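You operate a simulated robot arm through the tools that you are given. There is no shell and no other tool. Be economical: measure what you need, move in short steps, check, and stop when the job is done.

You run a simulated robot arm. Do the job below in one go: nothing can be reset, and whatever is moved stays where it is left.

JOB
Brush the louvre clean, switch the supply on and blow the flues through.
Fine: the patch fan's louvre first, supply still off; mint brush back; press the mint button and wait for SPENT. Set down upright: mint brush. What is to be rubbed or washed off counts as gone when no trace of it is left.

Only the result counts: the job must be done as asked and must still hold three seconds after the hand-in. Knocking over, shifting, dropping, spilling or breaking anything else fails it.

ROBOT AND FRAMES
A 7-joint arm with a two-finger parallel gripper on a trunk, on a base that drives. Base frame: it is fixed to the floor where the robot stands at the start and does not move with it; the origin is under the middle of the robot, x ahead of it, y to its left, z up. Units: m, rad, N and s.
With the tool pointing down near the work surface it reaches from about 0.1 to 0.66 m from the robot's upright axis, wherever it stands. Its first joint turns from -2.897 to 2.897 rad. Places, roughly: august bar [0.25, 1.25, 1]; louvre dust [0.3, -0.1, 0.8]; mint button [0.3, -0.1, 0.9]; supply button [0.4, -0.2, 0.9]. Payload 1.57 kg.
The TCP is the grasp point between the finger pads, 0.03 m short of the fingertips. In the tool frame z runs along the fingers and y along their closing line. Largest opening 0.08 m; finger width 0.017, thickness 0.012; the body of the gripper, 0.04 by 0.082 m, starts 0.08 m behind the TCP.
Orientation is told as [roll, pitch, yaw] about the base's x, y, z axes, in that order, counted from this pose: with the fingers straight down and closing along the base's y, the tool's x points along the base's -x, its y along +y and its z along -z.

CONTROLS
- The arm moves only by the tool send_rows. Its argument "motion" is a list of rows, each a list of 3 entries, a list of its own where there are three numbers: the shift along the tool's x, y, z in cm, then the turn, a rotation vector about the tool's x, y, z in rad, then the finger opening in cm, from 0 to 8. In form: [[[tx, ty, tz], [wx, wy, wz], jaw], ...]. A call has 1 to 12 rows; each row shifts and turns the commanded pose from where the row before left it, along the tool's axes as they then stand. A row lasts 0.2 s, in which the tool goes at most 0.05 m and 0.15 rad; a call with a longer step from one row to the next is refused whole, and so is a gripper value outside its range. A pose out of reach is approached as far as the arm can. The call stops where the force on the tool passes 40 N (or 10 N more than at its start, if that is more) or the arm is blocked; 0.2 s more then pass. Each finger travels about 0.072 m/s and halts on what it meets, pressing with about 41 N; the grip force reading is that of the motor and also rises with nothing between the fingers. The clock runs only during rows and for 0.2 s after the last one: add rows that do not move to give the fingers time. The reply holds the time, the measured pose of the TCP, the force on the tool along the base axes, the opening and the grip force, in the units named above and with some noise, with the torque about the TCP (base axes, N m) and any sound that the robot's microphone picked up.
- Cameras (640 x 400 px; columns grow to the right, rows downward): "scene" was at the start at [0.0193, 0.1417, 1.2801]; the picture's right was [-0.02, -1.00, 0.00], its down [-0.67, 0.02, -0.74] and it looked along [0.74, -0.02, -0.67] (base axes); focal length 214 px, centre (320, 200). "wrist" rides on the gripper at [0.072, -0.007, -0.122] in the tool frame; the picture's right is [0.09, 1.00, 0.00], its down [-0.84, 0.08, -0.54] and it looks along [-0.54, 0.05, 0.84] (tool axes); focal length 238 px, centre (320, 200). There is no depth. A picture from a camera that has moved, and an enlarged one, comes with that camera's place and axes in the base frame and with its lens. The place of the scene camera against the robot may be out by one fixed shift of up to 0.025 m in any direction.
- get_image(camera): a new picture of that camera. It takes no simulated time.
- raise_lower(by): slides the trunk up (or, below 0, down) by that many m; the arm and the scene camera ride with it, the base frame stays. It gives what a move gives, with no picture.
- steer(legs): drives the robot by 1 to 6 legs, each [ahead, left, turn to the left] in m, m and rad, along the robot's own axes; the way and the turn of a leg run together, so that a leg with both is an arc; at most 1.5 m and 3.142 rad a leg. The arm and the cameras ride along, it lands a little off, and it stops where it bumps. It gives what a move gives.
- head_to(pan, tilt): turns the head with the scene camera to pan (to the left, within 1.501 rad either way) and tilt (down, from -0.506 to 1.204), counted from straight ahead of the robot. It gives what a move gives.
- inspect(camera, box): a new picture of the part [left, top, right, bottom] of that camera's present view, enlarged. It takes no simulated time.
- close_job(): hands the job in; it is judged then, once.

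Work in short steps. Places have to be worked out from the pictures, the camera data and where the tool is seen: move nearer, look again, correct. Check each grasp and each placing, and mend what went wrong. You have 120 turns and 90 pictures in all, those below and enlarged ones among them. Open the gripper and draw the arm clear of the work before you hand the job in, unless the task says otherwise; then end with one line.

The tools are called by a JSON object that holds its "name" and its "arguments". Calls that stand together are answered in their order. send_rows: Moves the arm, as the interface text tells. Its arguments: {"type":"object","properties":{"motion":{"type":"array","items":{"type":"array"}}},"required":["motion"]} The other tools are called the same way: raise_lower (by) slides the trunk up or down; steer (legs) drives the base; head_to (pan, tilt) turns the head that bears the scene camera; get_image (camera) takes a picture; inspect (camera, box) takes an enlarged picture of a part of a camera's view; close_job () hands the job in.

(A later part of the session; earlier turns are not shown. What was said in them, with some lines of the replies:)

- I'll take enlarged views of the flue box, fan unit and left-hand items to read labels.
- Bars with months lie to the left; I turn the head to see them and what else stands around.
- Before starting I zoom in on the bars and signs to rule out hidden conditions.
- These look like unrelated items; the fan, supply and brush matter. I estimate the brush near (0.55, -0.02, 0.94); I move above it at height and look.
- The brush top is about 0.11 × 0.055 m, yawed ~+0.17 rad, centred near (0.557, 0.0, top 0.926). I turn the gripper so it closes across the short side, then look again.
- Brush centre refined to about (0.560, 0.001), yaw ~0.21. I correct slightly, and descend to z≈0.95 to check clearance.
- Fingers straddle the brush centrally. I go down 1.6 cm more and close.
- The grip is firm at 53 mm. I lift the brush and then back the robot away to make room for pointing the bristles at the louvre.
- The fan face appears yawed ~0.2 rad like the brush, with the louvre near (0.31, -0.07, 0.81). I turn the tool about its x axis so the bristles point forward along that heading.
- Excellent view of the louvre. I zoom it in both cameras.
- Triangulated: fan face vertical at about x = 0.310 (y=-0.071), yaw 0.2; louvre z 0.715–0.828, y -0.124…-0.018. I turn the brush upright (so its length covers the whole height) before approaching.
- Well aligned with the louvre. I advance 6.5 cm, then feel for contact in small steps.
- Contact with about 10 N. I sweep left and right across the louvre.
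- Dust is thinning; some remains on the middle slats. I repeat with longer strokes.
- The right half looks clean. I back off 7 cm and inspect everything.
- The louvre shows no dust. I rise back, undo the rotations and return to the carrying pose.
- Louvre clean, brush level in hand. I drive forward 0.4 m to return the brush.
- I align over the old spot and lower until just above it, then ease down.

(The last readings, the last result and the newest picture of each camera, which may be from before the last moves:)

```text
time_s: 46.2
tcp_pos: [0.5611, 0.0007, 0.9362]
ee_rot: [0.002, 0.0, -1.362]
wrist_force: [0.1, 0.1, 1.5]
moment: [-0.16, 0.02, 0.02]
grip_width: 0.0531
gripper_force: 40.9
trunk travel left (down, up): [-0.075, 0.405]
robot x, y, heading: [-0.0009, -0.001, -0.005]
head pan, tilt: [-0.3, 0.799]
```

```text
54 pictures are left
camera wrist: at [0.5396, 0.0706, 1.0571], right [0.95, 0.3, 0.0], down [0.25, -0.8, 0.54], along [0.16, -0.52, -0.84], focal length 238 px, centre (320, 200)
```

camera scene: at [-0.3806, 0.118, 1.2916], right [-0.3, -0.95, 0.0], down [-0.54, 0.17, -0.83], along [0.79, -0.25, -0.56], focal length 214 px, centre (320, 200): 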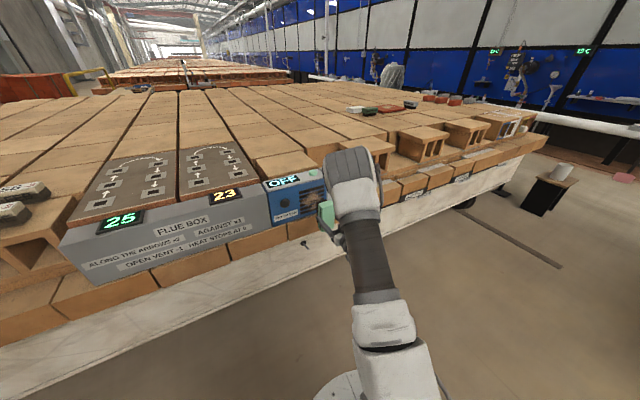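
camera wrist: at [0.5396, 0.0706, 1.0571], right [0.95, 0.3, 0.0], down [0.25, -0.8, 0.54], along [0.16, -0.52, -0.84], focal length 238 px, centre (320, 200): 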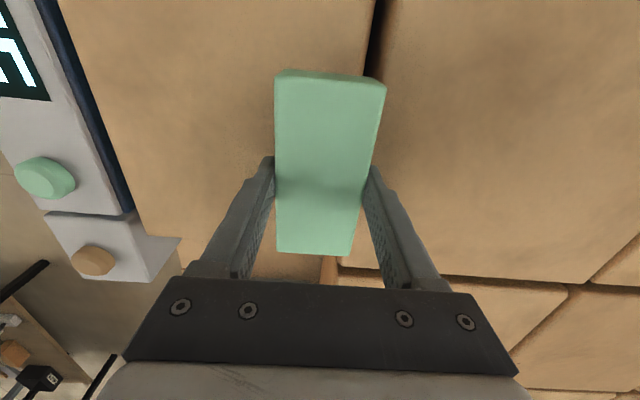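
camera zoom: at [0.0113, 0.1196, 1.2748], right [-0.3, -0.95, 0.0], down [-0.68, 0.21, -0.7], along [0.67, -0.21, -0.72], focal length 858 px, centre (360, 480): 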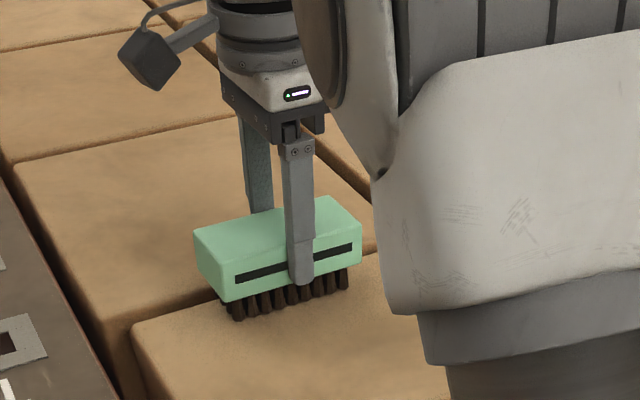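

Light contact with a slight tilt. I ease down 1–2 mm more so it levels, then open.

{"name": "send_rows", "arguments": {"motion": [[[0, 0, 0.15], [0, 0, 0], 4], [[0, 0, 0], [0, 0, 0], 4]]}}

{"name": "send_rows", "arguments": {"motion": [[[0, 0, 0], [0, 0, 0], 5.5], [[0, 0, 0], [0, 0, 0], 6], [[0, 0, 0], [0, 0, 0], 7], [[0, 0, 0], [0, 0, 0], 8], [[0, 0, 0], [0, 0, 0], 8]]}}

{"name": "send_rows", "arguments": {"motion": [[[0, 0, -2], [0, 0, 0], 8], [[0, 0, -4], [0, 0, 0], 8], [[0, 0, -4], [0, 0, 0], 8]]}}

{"name": "inspect", "arguments": {"camera": "scene", "box": [260, 80, 360, 180]}}

{"name": "get_image", "arguments": {"camera": "wrist"}}

```text
time_s: 46.8
tcp_pos: [0.5614, 0.0015, 0.9347]
ee_rot: [0.003, 0.0, -1.36]
wrist_force: [2.8, 1.0, 14.4]
moment: [-0.83, 0.0, 0.11]
grip_width: 0.0533
gripper_force: 40.8
trunk travel left (down, up): [-0.075, 0.405]
robot x, y, heading: [-0.0023, 0.0011, -0.004]
head pan, tilt: [-0.3, 0.799]
```

```text
time_s: 48.0
tcp_pos: [0.5607, 0.0016, 0.9343]
ee_rot: [-0.001, -0.001, -1.362]
wrist_force: [-0.2, 0.1, 0.3]
moment: [0.01, 0.02, -0.02]
grip_width: 0.0801
gripper_force: 0.1
trunk travel left (down, up): [-0.075, 0.405]
robot x, y, heading: [-0.0046, 0.0022, -0.004]
head pan, tilt: [-0.3, 0.799]
```

```text
time_s: 48.8
tcp_pos: [0.5616, 0.0011, 1.0342]
ee_rot: [0.0, -0.001, -1.36]
wrist_force: [0.3, -0.1, 0.1]
moment: [0.03, 0.05, 0.01]
grip_width: 0.0802
gripper_force: 0.1
trunk travel left (down, up): [-0.075, 0.405]
robot x, y, heading: [0.0007, -0.0003, -0.009]
head pan, tilt: [-0.3, 0.799]
```

```text
4.00 times, centred on (310, 130) of scene
camera zoom: at [0.0115, 0.1195, 1.2747], right [-0.3, -0.95, 0.0], down [-0.68, 0.21, -0.7], along [0.67, -0.21, -0.72], focal length 858 px, centre (360, 480)
```

zoom: 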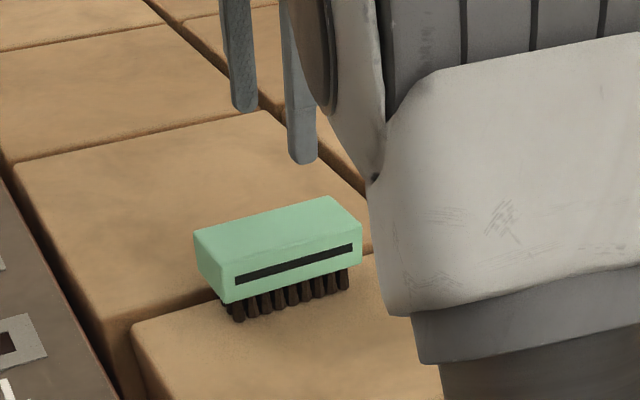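

```text
52 pictures are left
camera wrist: at [0.5397, 0.0709, 1.1545], right [0.95, 0.3, 0.0], down [0.25, -0.8, 0.54], along [0.16, -0.52, -0.84], focal length 238 px, centre (320, 200)
```

wrist: 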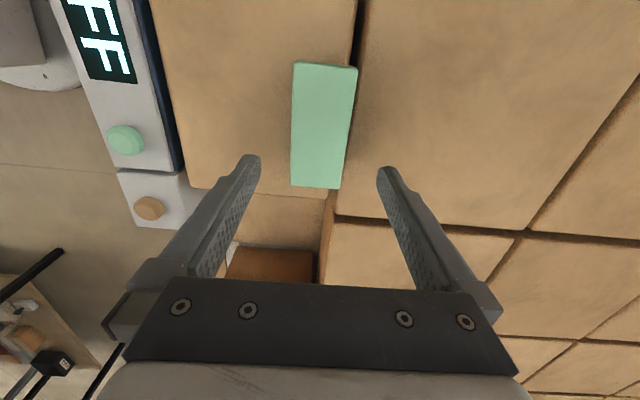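

The brush stands upright in its place. Triangulation puts the supply button at (0.366, -0.187, 0.877) and the mint button at (0.346, -0.089, 0.875). I move above supply with closed fingers.

{"name": "send_rows", "arguments": {"motion": [[[-2.4, -3.85, 0], [0, 0, 0], 6], [[-2.4, -3.85, 0], [0, 0, 0], 4], [[-2.4, -3.85, 0], [0, 0, 0], 2], [[-2.4, -3.85, 0], [0, 0, 0], 0], [[-2.4, -3.85, 0], [0, 0, 0], 0], [[-2.4, -3.85, 0], [0, 0, 0], 0], [[0, 0, 4], [0, 0, 0], 0], [[0, 0, 4], [0, 0, 0], 0]]}}

{"name": "get_image", "arguments": {"camera": "wrist"}}

{"name": "get_image", "arguments": {"camera": "scene"}}

```text
time_s: 50.6
tcp_pos: [0.3647, -0.19, 0.9534]
ee_rot: [0.002, -0.001, -1.36]
wrist_force: [0.6, -0.3, 0.2]
moment: [0.02, -0.02, -0.02]
grip_width: 0.0
gripper_force: 21.5
trunk travel left (down, up): [-0.075, 0.405]
robot x, y, heading: [-0.0003, 0.0007, -0.001]
head pan, tilt: [-0.3, 0.799]
```

```text
51 pictures are left
camera wrist: at [0.3427, -0.1197, 1.0744], right [0.95, 0.3, 0.0], down [0.25, -0.8, 0.54], along [0.16, -0.52, -0.84], focal length 238 px, centre (320, 200)
```

wrist: 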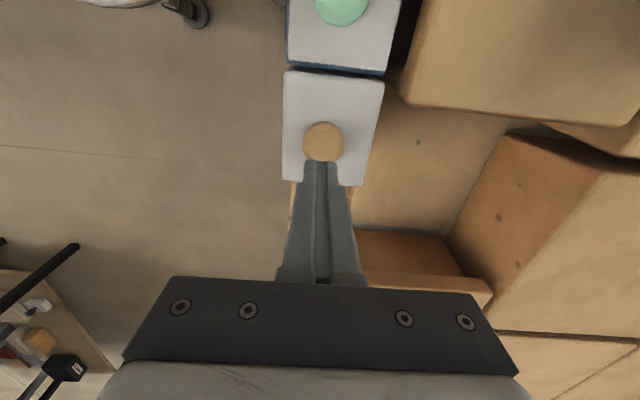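

```text
50 pictures are left
camera scene: at [0.0113, 0.1196, 1.2747], right [-0.3, -0.95, 0.0], down [-0.68, 0.21, -0.7], along [0.67, -0.21, -0.72], focal length 214 px, centre (320, 200)
```

scene: 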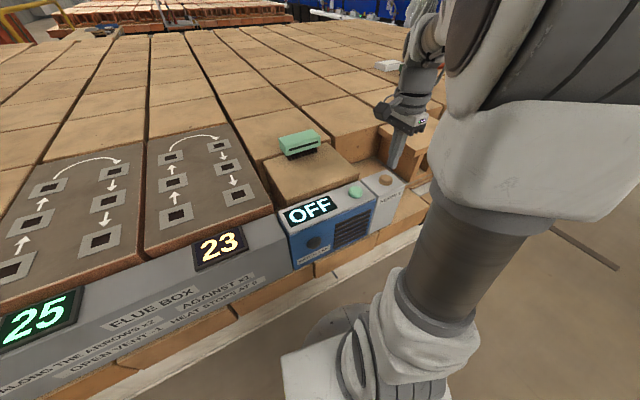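

The button centre is ~5 mm toward +y of the fingertips; I correct and press in small steps.

{"name": "send_rows", "arguments": {"motion": [[[0.5, 0, 1], [0, 0, 0], 0], [[0, 0, 2], [0, 0, 0], 0], [[0, 0, 0.7], [0, 0, 0], 0]]}}

{"name": "send_rows", "arguments": {"motion": [[[0, 0, 0.4], [0, 0, 0], 0], [[0, 0, 0.3], [0, 0, 0], 0], [[0, 0, 0.3], [0, 0, 0], 0]]}}

{"name": "get_image", "arguments": {"camera": "scene"}}

```text
time_s: 51.4
tcp_pos: [0.3635, -0.1839, 0.9168]
ee_rot: [0.0, 0.0, -1.362]
wrist_force: [-0.4, -0.1, 0.5]
moment: [-0.03, 0.03, 0.01]
grip_width: 0.0001
gripper_force: 20.9
trunk travel left (down, up): [-0.075, 0.405]
robot x, y, heading: [0.0026, 0.0024, 0.002]
head pan, tilt: [-0.3, 0.799]
```

```text
time_s: 52.2
tcp_pos: [0.3632, -0.1829, 0.9087]
ee_rot: [0.005, -0.001, -1.359]
wrist_force: [-5.4, -0.6, 21.3]
moment: [-0.08, 0.1, 0.0]
grip_width: 0.0
gripper_force: 21.3
trunk travel left (down, up): [-0.075, 0.405]
robot x, y, heading: [-0.0021, -0.0003, -0.003]
head pan, tilt: [-0.3, 0.799]
heard: click
```

```text
49 pictures are left
camera scene: at [0.0102, 0.1199, 1.275], right [-0.3, -0.95, 0.0], down [-0.68, 0.21, -0.7], along [0.67, -0.21, -0.72], focal length 214 px, centre (320, 200)
```

scene: 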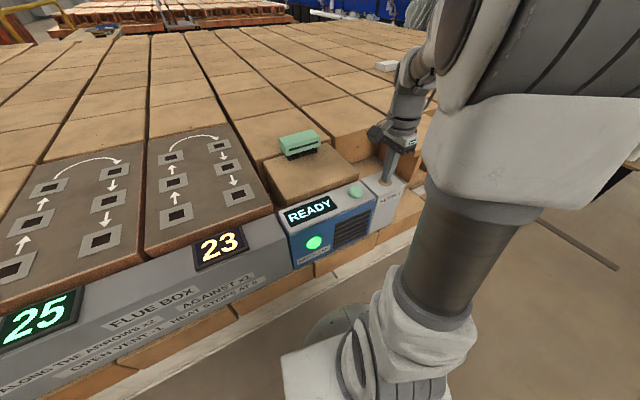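

READY is lit. I lift and move over the mint button, checking with the wrist camera.

{"name": "send_rows", "arguments": {"motion": [[[0, 0, -2.5], [0, 0, 0], 0], [[0, 0, -2], [0, 0, 0], 0], [[3.2, 0.1, 0], [0, 0, 0], 0], [[3.2, 0.1, 0], [0, 0, 0], 0], [[3.2, 0, 0], [0, 0, 0], 0]]}}

{"name": "get_image", "arguments": {"camera": "wrist"}}

{"name": "inspect", "arguments": {"camera": "scene", "box": [270, 120, 430, 280]}}

```text
time_s: 53.4
tcp_pos: [0.3465, -0.0881, 0.9525]
ee_rot: [0.0, 0.002, -1.361]
wrist_force: [0.3, 0.4, 0.5]
moment: [0.01, 0.02, 0.0]
grip_width: 0.0
gripper_force: 21.0
trunk travel left (down, up): [-0.075, 0.405]
robot x, y, heading: [-0.0042, 0.0011, -0.001]
head pan, tilt: [-0.3, 0.799]
```

```text
48 pictures are left
camera wrist: at [0.3246, -0.0187, 1.0728], right [0.95, 0.3, 0.0], down [0.25, -0.8, 0.54], along [0.16, -0.52, -0.84], focal length 238 px, centre (320, 200)
```

wrist: 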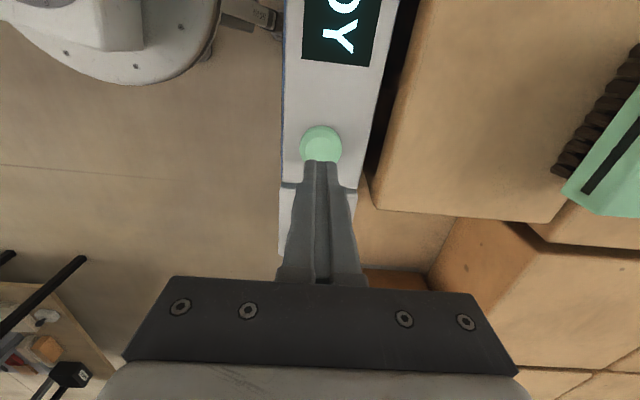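

```text
2.50 times, centred on (350, 200) of scene
camera zoom: at [0.0115, 0.1194, 1.2747], right [-0.3, -0.95, 0.0], down [-0.68, 0.21, -0.7], along [0.67, -0.21, -0.72], focal length 536 px, centre (245, 200)
```

zoom: 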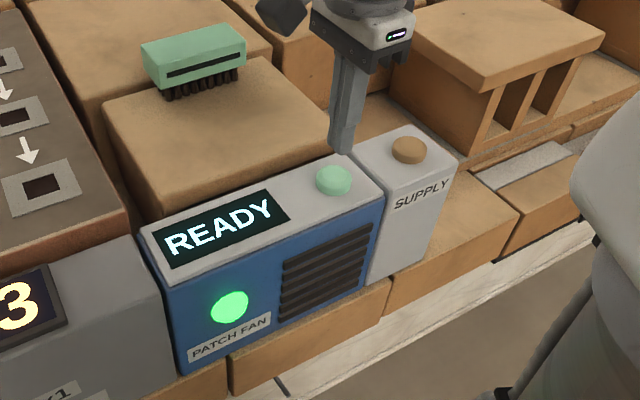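

Aligned within 2 mm. I press the mint button.

{"name": "send_rows", "arguments": {"motion": [[[0, 0, 2], [0, 0, 0], 0], [[0, 0, 1.6], [0, 0, 0], 0], [[0, 0, 0.4], [0, 0, 0], 0], [[0, 0, 0.3], [0, 0, 0], 0], [[0, 0, 0.3], [0, 0, 0], 0]]}}

{"name": "inspect", "arguments": {"camera": "scene", "box": [270, 120, 430, 280]}}

```text
time_s: 54.6
tcp_pos: [0.3468, -0.0877, 0.9073]
ee_rot: [0.005, -0.001, -1.36]
wrist_force: [-5.3, 0.4, 26.7]
moment: [0.0, 0.1, -0.04]
grip_width: 0.0
gripper_force: 21.4
trunk travel left (down, up): [-0.075, 0.405]
robot x, y, heading: [-0.0018, -0.0019, -0.001]
head pan, tilt: [-0.3, 0.799]
heard: click
```

```text
2.50 times, centred on (350, 200) of scene
camera zoom: at [0.01, 0.1198, 1.2751], right [-0.3, -0.95, 0.0], down [-0.68, 0.21, -0.7], along [0.67, -0.21, -0.72], focal length 536 px, centre (245, 200)
```

zoom: 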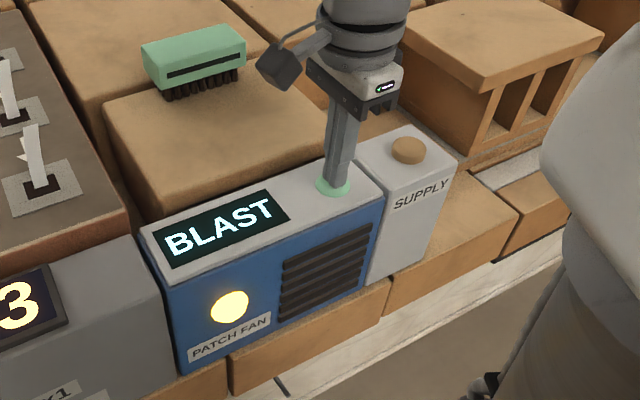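

BLAST is on; streamers rise from the vents. I lift the hand clear and wait, watching the display.

{"name": "send_rows", "arguments": {"motion": [[[0, 0, -3], [0, 0, 0], 0], [[0, 0, -4], [0, 0, 0], 0], [[0, 0, -4], [0, 0, 0], 0], [[0, 0, 0], [0, 0, 0], 0], [[0, 0, 0], [0, 0, 0], 0], [[0, 0, 0], [0, 0, 0], 0], [[0, 0, 0], [0, 0, 0], 0]]}}

{"name": "get_image", "arguments": {"camera": "scene"}}

```text
time_s: 56.2
tcp_pos: [0.345, -0.0881, 1.0153]
ee_rot: [-0.002, 0.0, -1.362]
wrist_force: [0.1, -0.4, 0.4]
moment: [0.0, 0.01, 0.01]
grip_width: 0.0002
gripper_force: 21.9
trunk travel left (down, up): [-0.075, 0.405]
robot x, y, heading: [-0.0033, -0.0011, -0.003]
head pan, tilt: [-0.3, 0.799]
```

```text
45 pictures are left
camera scene: at [0.0112, 0.1164, 1.2761], right [-0.33, -0.94, 0.0], down [-0.66, 0.23, -0.71], along [0.67, -0.24, -0.7], focal length 214 px, centre (320, 200)
```

scene: 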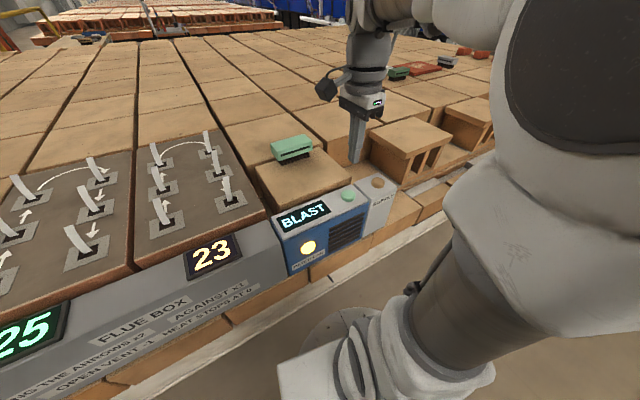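

Still BLAST with streamers up. I wait, and open the gripper meanwhile.

{"name": "send_rows", "arguments": {"motion": [[[0, 0, -2], [0, 0, 0], 2], [[0, 0, -2], [0, 0, 0], 4], [[0, 0, 0], [0, 0, 0], 6], [[0, 0, 0], [0, 0, 0], 8], [[0, 0, 0], [0, 0, 0], 8], [[0, 0, 0], [0, 0, 0], 8], [[0, 0, 0], [0, 0, 0], 8], [[0, 0, 0], [0, 0, 0], 8], [[0, 0, 0], [0, 0, 0], 8], [[0, 0, 0], [0, 0, 0], 8], [[0, 0, 0], [0, 0, 0], 8], [[0, 0, 0], [0, 0, 0], 8]]}}

{"name": "send_rows", "arguments": {"motion": [[[0, 0, 0], [0, 0, 0], 8], [[0, 0, 0], [0, 0, 0], 8], [[0, 0, 0], [0, 0, 0], 8], [[0, 0, 0], [0, 0, 0], 8], [[0, 0, 0], [0, 0, 0], 8], [[0, 0, 0], [0, 0, 0], 8], [[0, 0, 0], [0, 0, 0], 8], [[0, 0, 0], [0, 0, 0], 8], [[0, 0, 0], [0, 0, 0], 8], [[0, 0, 0], [0, 0, 0], 8], [[0, 0, 0], [0, 0, 0], 8], [[0, 0, 0], [0, 0, 0], 8]]}}

{"name": "get_image", "arguments": {"camera": "scene"}}

```text
time_s: 58.8
tcp_pos: [0.3463, -0.0888, 1.0564]
ee_rot: [0.001, 0.001, -1.362]
wrist_force: [0.7, -0.5, 0.1]
moment: [0.02, 0.0, 0.03]
grip_width: 0.08
gripper_force: 0.1
trunk travel left (down, up): [-0.075, 0.405]
robot x, y, heading: [-0.0012, -0.0, -0.0]
head pan, tilt: [-0.3, 0.799]
```

```text
time_s: 61.4
tcp_pos: [0.3463, -0.0889, 1.0554]
ee_rot: [0.0, 0.0, -1.361]
wrist_force: [0.1, -0.3, 0.5]
moment: [0.01, 0.0, 0.0]
grip_width: 0.08
gripper_force: 0.2
trunk travel left (down, up): [-0.075, 0.405]
robot x, y, heading: [-0.0038, -0.0018, -0.002]
head pan, tilt: [-0.3, 0.799]
```

```text
44 pictures are left
camera scene: at [0.011, 0.116, 1.276], right [-0.34, -0.94, 0.0], down [-0.66, 0.24, -0.71], along [0.67, -0.24, -0.71], focal length 214 px, centre (320, 200)
```

scene: 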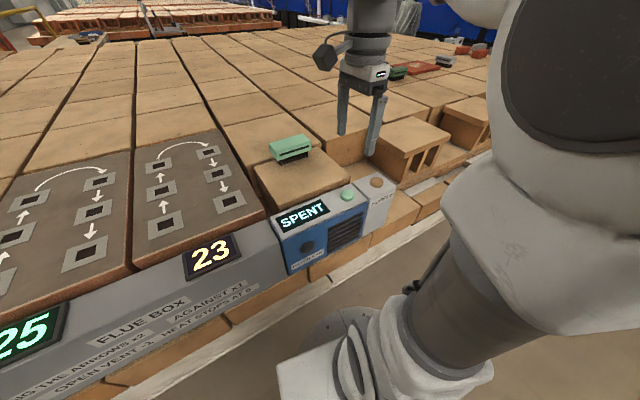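

The display shows SPENT. One last close check of louvre and brush.

{"name": "inspect", "arguments": {"camera": "scene", "box": [250, 120, 410, 280]}}

```text
2.50 times, centred on (330, 200) of scene
camera zoom: at [0.011, 0.116, 1.276], right [-0.34, -0.94, 0.0], down [-0.66, 0.24, -0.71], along [0.67, -0.24, -0.71], focal length 536 px, centre (295, 200)
```

zoom: 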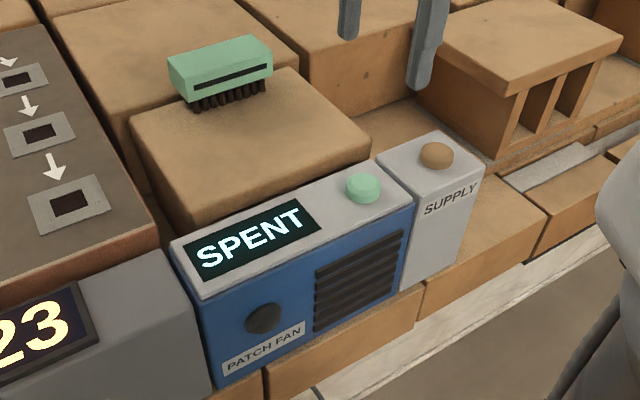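

Louvre clean, brush upright in its place, fan SPENT, gripper open and clear. I hand in.

{"name": "close_job", "arguments": {}}

```text
The job is handed in.
```

The louvre was brushed clean with the supply still off, the mint brush is back upright within about 4 mm of its old spot, the supply was switched on, and the fan blew the flues through until it showed SPENT.
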